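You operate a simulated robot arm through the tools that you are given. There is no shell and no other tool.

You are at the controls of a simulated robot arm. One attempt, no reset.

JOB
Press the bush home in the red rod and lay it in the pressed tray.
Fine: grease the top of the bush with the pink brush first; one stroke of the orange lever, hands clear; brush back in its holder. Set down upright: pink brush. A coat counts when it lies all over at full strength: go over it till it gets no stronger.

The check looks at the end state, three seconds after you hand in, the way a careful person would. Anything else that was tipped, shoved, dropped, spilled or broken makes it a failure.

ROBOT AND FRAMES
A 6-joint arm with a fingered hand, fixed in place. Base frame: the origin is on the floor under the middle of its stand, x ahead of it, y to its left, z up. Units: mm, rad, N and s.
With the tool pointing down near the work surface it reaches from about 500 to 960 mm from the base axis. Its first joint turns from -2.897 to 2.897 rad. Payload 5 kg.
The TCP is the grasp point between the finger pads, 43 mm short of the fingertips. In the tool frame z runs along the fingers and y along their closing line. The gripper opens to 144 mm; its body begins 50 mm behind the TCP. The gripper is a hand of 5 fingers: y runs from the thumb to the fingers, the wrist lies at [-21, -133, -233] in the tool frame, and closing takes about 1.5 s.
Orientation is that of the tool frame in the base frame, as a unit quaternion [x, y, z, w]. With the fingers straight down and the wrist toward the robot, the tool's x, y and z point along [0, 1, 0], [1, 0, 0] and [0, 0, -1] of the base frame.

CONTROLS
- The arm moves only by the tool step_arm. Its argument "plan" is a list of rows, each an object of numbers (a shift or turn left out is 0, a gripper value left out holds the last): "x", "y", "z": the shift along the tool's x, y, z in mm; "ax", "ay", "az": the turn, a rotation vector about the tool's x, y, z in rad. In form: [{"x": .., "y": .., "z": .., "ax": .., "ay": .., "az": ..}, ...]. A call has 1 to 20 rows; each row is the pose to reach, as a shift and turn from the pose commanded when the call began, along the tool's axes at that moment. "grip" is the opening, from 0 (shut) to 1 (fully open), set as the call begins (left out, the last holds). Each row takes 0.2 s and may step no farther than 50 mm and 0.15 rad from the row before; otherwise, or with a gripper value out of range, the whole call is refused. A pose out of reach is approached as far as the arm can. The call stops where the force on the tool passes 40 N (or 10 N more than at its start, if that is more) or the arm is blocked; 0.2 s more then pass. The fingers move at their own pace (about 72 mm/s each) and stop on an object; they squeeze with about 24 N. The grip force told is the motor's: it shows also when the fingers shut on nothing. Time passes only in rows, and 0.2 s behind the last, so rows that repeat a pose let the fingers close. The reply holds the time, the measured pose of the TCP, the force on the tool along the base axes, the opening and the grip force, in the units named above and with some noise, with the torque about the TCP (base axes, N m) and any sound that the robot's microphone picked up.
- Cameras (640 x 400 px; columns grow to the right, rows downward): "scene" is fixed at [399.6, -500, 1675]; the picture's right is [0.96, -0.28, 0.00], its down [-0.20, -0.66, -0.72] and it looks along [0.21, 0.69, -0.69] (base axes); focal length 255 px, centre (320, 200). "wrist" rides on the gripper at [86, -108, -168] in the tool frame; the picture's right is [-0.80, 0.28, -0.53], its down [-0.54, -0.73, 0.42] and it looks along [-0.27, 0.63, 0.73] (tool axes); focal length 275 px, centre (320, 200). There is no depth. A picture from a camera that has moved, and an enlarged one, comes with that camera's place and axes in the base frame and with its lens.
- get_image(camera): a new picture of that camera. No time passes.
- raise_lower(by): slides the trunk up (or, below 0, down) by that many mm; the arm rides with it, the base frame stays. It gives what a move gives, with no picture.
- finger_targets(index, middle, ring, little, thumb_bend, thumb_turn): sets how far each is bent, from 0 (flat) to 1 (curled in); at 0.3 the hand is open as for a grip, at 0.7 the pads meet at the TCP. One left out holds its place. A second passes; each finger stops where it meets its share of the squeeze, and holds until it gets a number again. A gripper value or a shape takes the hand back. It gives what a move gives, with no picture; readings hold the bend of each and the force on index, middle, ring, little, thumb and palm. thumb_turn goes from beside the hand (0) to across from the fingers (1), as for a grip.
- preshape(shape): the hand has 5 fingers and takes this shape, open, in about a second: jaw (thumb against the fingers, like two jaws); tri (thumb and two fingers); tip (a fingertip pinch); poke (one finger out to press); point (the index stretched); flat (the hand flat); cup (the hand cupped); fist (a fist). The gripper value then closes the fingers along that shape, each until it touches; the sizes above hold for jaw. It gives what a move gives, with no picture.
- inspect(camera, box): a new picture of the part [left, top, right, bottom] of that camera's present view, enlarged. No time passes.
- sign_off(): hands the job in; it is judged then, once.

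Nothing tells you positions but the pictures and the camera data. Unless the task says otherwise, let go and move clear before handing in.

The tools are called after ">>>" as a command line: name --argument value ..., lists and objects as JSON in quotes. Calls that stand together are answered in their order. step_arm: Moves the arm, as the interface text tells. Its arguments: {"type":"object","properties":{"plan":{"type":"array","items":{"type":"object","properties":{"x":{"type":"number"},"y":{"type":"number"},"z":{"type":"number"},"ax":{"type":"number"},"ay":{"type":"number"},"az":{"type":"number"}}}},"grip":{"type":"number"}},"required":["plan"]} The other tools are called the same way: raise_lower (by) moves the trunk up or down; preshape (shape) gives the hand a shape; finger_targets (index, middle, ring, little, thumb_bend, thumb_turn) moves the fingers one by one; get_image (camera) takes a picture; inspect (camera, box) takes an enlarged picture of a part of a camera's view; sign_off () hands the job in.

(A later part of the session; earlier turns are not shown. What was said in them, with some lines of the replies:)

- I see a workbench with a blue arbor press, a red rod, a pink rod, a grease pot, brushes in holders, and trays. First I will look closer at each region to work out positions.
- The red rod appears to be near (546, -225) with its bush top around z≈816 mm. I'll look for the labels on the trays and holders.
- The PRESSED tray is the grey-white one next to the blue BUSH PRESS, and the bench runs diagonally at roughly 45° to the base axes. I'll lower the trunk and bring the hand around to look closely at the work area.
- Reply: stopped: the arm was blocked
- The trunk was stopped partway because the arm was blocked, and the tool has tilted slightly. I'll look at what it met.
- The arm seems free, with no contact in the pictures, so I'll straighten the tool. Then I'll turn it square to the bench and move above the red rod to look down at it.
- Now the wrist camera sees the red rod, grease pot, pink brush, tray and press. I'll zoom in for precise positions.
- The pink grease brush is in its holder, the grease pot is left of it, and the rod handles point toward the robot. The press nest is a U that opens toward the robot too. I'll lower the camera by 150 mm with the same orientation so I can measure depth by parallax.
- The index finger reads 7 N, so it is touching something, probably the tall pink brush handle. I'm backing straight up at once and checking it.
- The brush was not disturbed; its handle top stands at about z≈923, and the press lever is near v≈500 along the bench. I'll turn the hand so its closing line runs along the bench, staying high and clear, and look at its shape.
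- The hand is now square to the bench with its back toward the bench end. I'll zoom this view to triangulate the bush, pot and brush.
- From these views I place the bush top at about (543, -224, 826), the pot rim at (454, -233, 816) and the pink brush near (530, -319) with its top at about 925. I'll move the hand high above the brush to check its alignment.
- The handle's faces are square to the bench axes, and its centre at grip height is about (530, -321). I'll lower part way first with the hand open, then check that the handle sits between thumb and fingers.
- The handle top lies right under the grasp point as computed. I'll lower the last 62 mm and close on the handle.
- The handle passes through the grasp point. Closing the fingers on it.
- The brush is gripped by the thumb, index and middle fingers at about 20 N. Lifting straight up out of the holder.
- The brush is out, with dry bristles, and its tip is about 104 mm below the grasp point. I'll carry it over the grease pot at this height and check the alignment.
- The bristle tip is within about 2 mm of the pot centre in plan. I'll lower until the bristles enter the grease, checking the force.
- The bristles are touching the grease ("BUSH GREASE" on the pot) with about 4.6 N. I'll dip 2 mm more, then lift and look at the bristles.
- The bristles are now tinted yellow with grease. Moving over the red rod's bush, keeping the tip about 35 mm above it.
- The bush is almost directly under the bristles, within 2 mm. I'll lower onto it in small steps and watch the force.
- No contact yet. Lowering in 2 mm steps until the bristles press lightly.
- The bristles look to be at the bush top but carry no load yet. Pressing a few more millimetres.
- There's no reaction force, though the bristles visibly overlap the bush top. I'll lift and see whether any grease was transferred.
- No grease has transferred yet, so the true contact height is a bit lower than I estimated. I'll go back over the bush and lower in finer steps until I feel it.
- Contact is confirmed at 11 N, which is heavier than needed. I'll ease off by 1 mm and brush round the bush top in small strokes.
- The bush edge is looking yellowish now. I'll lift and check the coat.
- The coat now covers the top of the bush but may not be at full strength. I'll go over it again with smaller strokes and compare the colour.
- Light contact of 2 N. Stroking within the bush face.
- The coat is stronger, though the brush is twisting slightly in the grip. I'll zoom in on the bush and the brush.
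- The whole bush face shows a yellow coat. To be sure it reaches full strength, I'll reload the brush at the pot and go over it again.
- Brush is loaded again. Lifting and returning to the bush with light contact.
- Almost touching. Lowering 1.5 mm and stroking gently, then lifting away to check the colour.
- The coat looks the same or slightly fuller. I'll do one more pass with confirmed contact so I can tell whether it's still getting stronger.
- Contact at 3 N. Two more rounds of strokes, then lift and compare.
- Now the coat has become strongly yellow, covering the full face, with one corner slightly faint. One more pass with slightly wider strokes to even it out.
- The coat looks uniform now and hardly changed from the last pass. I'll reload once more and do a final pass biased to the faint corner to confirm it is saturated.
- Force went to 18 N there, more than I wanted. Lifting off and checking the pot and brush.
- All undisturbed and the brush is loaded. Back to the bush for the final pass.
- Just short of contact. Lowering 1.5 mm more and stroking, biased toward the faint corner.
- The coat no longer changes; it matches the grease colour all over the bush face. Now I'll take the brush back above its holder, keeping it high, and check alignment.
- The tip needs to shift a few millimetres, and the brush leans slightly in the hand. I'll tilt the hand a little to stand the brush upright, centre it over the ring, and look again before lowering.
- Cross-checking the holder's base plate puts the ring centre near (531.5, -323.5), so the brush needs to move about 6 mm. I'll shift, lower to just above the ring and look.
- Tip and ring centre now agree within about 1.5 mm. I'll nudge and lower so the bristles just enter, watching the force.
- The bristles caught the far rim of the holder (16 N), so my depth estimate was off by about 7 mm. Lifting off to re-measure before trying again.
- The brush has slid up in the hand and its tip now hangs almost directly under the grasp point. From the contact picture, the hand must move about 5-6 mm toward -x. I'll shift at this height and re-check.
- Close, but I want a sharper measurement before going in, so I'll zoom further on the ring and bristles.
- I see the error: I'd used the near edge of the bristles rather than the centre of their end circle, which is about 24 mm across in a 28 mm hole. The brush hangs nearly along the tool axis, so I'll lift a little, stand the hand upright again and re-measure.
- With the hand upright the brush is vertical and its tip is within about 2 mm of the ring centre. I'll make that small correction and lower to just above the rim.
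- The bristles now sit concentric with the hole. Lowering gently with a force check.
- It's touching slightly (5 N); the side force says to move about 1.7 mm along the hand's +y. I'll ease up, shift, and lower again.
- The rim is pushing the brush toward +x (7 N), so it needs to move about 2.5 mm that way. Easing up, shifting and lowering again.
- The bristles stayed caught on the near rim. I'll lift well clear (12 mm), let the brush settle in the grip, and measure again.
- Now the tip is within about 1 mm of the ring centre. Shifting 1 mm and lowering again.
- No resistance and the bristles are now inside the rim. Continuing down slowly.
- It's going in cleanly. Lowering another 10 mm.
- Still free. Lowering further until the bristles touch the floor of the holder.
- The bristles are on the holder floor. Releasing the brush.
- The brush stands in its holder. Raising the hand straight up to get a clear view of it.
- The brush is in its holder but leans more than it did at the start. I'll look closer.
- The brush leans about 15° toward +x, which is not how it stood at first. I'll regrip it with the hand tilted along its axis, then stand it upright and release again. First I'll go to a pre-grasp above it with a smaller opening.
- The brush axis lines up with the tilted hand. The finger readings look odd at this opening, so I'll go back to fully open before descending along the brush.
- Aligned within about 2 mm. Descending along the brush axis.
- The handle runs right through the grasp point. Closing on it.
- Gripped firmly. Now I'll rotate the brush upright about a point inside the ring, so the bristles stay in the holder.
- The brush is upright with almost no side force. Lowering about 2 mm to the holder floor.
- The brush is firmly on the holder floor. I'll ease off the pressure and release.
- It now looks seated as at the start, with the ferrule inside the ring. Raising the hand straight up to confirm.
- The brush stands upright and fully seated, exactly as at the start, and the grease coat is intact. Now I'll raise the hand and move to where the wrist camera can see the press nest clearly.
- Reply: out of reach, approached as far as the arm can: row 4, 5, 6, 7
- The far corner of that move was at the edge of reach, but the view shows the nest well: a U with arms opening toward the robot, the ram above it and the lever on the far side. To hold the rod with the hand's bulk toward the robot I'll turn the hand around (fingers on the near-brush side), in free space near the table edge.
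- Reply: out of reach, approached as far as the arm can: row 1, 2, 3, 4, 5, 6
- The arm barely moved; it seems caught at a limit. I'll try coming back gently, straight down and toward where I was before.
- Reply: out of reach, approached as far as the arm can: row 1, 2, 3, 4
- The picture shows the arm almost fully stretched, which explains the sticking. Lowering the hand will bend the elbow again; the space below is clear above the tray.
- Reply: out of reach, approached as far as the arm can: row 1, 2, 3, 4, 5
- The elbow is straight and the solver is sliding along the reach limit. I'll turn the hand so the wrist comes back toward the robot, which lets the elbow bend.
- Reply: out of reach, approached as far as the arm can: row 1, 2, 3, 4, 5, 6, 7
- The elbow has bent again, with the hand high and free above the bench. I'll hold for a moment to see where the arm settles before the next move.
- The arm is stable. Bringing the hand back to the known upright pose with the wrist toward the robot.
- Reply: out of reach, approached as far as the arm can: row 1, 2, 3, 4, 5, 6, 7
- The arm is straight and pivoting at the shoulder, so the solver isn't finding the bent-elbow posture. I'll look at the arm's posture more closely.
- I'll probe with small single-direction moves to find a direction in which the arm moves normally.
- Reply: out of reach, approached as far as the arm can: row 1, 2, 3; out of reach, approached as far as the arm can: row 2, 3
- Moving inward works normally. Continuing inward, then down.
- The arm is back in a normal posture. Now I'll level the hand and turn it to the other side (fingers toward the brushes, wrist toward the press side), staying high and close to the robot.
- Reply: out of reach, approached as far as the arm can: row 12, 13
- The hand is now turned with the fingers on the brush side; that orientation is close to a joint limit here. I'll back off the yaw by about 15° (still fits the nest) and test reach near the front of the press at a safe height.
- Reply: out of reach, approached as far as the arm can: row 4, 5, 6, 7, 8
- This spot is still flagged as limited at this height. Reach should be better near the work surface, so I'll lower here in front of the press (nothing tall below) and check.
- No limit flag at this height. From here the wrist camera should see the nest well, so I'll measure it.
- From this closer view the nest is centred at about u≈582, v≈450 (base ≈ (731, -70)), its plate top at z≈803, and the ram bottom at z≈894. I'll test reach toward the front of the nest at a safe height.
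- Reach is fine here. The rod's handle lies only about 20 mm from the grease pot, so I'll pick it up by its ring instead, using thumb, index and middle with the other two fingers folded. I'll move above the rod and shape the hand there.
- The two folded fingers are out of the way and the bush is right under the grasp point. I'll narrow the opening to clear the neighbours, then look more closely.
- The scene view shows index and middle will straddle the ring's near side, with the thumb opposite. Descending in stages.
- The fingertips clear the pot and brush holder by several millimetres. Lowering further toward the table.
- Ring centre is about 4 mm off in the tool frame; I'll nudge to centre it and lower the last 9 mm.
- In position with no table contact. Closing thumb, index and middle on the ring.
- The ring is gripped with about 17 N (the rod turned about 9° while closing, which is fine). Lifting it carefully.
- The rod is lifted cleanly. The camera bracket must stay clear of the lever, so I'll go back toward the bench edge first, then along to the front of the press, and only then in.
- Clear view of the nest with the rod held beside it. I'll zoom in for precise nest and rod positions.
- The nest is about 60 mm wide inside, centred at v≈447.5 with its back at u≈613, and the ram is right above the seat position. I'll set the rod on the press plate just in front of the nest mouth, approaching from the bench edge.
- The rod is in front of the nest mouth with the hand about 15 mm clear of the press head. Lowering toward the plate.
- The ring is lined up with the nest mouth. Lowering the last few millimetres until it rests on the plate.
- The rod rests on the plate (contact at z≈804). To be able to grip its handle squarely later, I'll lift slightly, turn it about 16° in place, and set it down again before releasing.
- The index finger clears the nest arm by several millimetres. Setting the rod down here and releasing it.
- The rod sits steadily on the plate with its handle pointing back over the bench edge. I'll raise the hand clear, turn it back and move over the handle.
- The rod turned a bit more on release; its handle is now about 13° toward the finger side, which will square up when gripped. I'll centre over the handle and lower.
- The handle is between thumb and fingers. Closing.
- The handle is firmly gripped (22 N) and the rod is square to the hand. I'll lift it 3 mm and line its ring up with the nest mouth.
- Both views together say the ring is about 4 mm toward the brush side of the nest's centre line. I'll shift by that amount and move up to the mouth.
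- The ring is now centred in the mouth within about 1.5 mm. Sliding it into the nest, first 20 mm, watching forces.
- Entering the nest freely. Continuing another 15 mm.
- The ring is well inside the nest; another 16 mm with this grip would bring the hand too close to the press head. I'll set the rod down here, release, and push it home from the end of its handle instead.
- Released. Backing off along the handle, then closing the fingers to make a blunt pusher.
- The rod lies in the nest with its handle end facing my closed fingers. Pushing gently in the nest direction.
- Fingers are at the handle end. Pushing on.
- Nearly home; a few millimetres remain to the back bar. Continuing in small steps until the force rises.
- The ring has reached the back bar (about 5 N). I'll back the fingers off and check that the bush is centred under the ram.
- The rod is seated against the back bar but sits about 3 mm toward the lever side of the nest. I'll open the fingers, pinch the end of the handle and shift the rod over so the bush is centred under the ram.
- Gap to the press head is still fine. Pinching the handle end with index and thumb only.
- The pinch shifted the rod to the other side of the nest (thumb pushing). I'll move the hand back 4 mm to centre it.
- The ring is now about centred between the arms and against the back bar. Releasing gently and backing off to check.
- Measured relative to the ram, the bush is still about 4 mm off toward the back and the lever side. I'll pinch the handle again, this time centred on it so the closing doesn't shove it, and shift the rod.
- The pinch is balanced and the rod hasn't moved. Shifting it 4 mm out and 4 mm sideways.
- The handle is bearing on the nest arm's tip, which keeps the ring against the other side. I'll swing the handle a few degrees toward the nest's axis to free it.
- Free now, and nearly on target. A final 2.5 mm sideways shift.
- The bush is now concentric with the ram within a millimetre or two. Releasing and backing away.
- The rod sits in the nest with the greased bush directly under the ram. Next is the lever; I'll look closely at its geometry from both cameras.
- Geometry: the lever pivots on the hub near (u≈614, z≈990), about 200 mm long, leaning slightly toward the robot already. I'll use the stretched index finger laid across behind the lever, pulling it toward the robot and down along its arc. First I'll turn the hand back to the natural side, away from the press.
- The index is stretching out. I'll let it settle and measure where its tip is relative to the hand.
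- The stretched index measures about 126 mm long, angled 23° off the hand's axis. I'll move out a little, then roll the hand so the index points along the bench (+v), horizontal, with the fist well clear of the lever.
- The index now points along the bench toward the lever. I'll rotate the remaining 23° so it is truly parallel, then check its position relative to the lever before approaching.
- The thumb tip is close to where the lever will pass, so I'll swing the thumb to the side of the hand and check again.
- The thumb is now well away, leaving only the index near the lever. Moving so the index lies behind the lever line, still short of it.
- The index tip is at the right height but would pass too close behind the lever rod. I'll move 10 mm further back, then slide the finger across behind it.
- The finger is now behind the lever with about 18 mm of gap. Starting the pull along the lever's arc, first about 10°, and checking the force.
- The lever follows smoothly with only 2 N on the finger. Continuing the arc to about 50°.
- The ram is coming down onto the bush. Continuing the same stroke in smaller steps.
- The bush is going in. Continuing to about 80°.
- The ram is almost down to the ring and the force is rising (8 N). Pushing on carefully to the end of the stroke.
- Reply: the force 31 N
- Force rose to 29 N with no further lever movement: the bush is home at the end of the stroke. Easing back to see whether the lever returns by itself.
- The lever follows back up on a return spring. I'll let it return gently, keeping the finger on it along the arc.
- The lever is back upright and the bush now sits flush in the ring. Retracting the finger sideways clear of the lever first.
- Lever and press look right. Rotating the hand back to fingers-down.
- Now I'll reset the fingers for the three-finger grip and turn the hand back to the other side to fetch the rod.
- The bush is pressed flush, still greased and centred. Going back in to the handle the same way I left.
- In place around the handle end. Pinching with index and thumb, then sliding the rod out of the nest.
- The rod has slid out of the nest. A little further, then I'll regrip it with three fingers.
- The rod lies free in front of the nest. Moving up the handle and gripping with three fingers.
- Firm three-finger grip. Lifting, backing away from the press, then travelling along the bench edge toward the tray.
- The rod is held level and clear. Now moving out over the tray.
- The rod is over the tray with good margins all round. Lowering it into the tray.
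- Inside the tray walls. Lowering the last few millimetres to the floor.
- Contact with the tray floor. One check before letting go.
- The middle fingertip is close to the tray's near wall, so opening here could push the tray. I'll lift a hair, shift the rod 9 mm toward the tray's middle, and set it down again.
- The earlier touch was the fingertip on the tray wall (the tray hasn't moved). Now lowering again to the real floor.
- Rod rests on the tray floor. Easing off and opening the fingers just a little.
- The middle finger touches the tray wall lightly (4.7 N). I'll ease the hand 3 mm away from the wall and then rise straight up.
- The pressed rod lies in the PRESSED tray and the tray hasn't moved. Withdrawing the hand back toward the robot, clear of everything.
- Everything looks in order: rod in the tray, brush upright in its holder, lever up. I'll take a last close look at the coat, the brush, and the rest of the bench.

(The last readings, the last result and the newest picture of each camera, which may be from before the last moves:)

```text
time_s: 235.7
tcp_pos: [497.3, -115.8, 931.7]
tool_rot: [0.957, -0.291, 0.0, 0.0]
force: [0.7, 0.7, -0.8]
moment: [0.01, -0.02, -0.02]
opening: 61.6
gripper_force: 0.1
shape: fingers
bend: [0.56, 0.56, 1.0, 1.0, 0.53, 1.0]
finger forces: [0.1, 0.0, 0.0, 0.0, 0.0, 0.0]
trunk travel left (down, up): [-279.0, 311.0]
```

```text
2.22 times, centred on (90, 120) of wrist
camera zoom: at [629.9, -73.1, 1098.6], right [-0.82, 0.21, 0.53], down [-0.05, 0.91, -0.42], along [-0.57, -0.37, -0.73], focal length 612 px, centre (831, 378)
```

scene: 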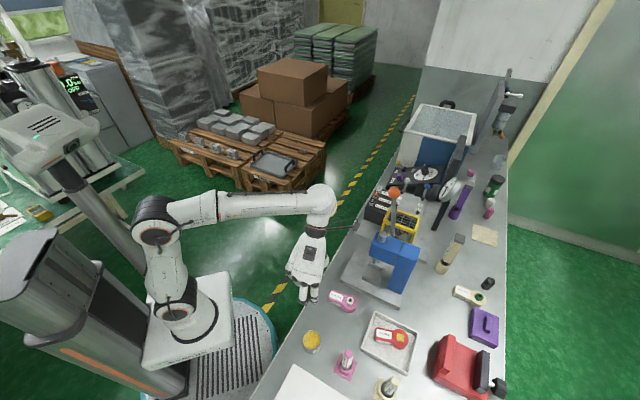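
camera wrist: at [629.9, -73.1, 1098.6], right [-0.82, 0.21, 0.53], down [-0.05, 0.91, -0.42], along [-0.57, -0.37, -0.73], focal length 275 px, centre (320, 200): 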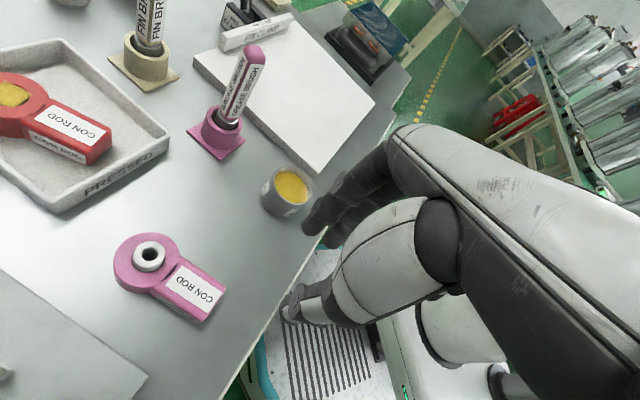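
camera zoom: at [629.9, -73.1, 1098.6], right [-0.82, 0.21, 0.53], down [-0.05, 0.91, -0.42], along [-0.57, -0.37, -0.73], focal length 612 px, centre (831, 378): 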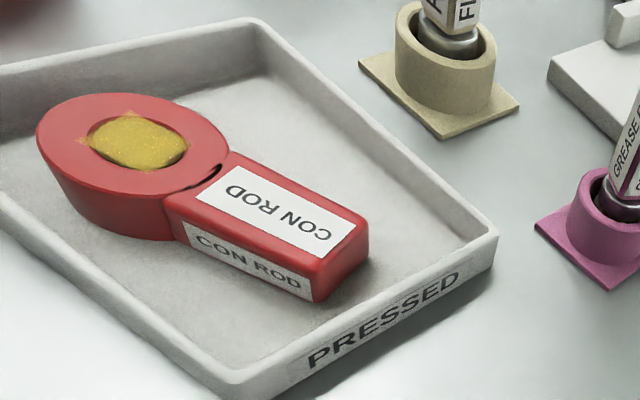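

The bush is pressed home and still carries its full grease coat, and the red rod lies flat in the PRESSED tray. The pink brush stands upright in its holder, the lever is back up after one stroke, and the hand is clear. I'm handing the job in.

>>> sign_off

```text
The job is handed in.
```

The job is handed in. The bush is pressed flush in the red rod, and the rod lies flat in the PRESSED tray.

- **Grease:** I coated the top of the bush with the pink brush and went over it until the colour stopped changing. The coat still covers it after pressing. Early strokes left a faint smear of grease on the ring around the bush.
- **Press:** One stroke of the orange lever took the bush home, with the hand well away from the rod. The lever then returned upright on its own spring.
- **Brush:** The pink brush is back in its holder and standing upright. On the first try it was left leaning about 15°, so I picked it up again and seated it straight.
- **Light touches along the way:** The hand brushed the top of the pink brush's handle at the start, and a fingertip touched the PRESSED tray's wall while setting the rod down. The brush bristles also bumped the rim of its holder. Nothing moved in any of these.

The final pictures show nothing else on the bench disturbed. The hand is empty and clear.
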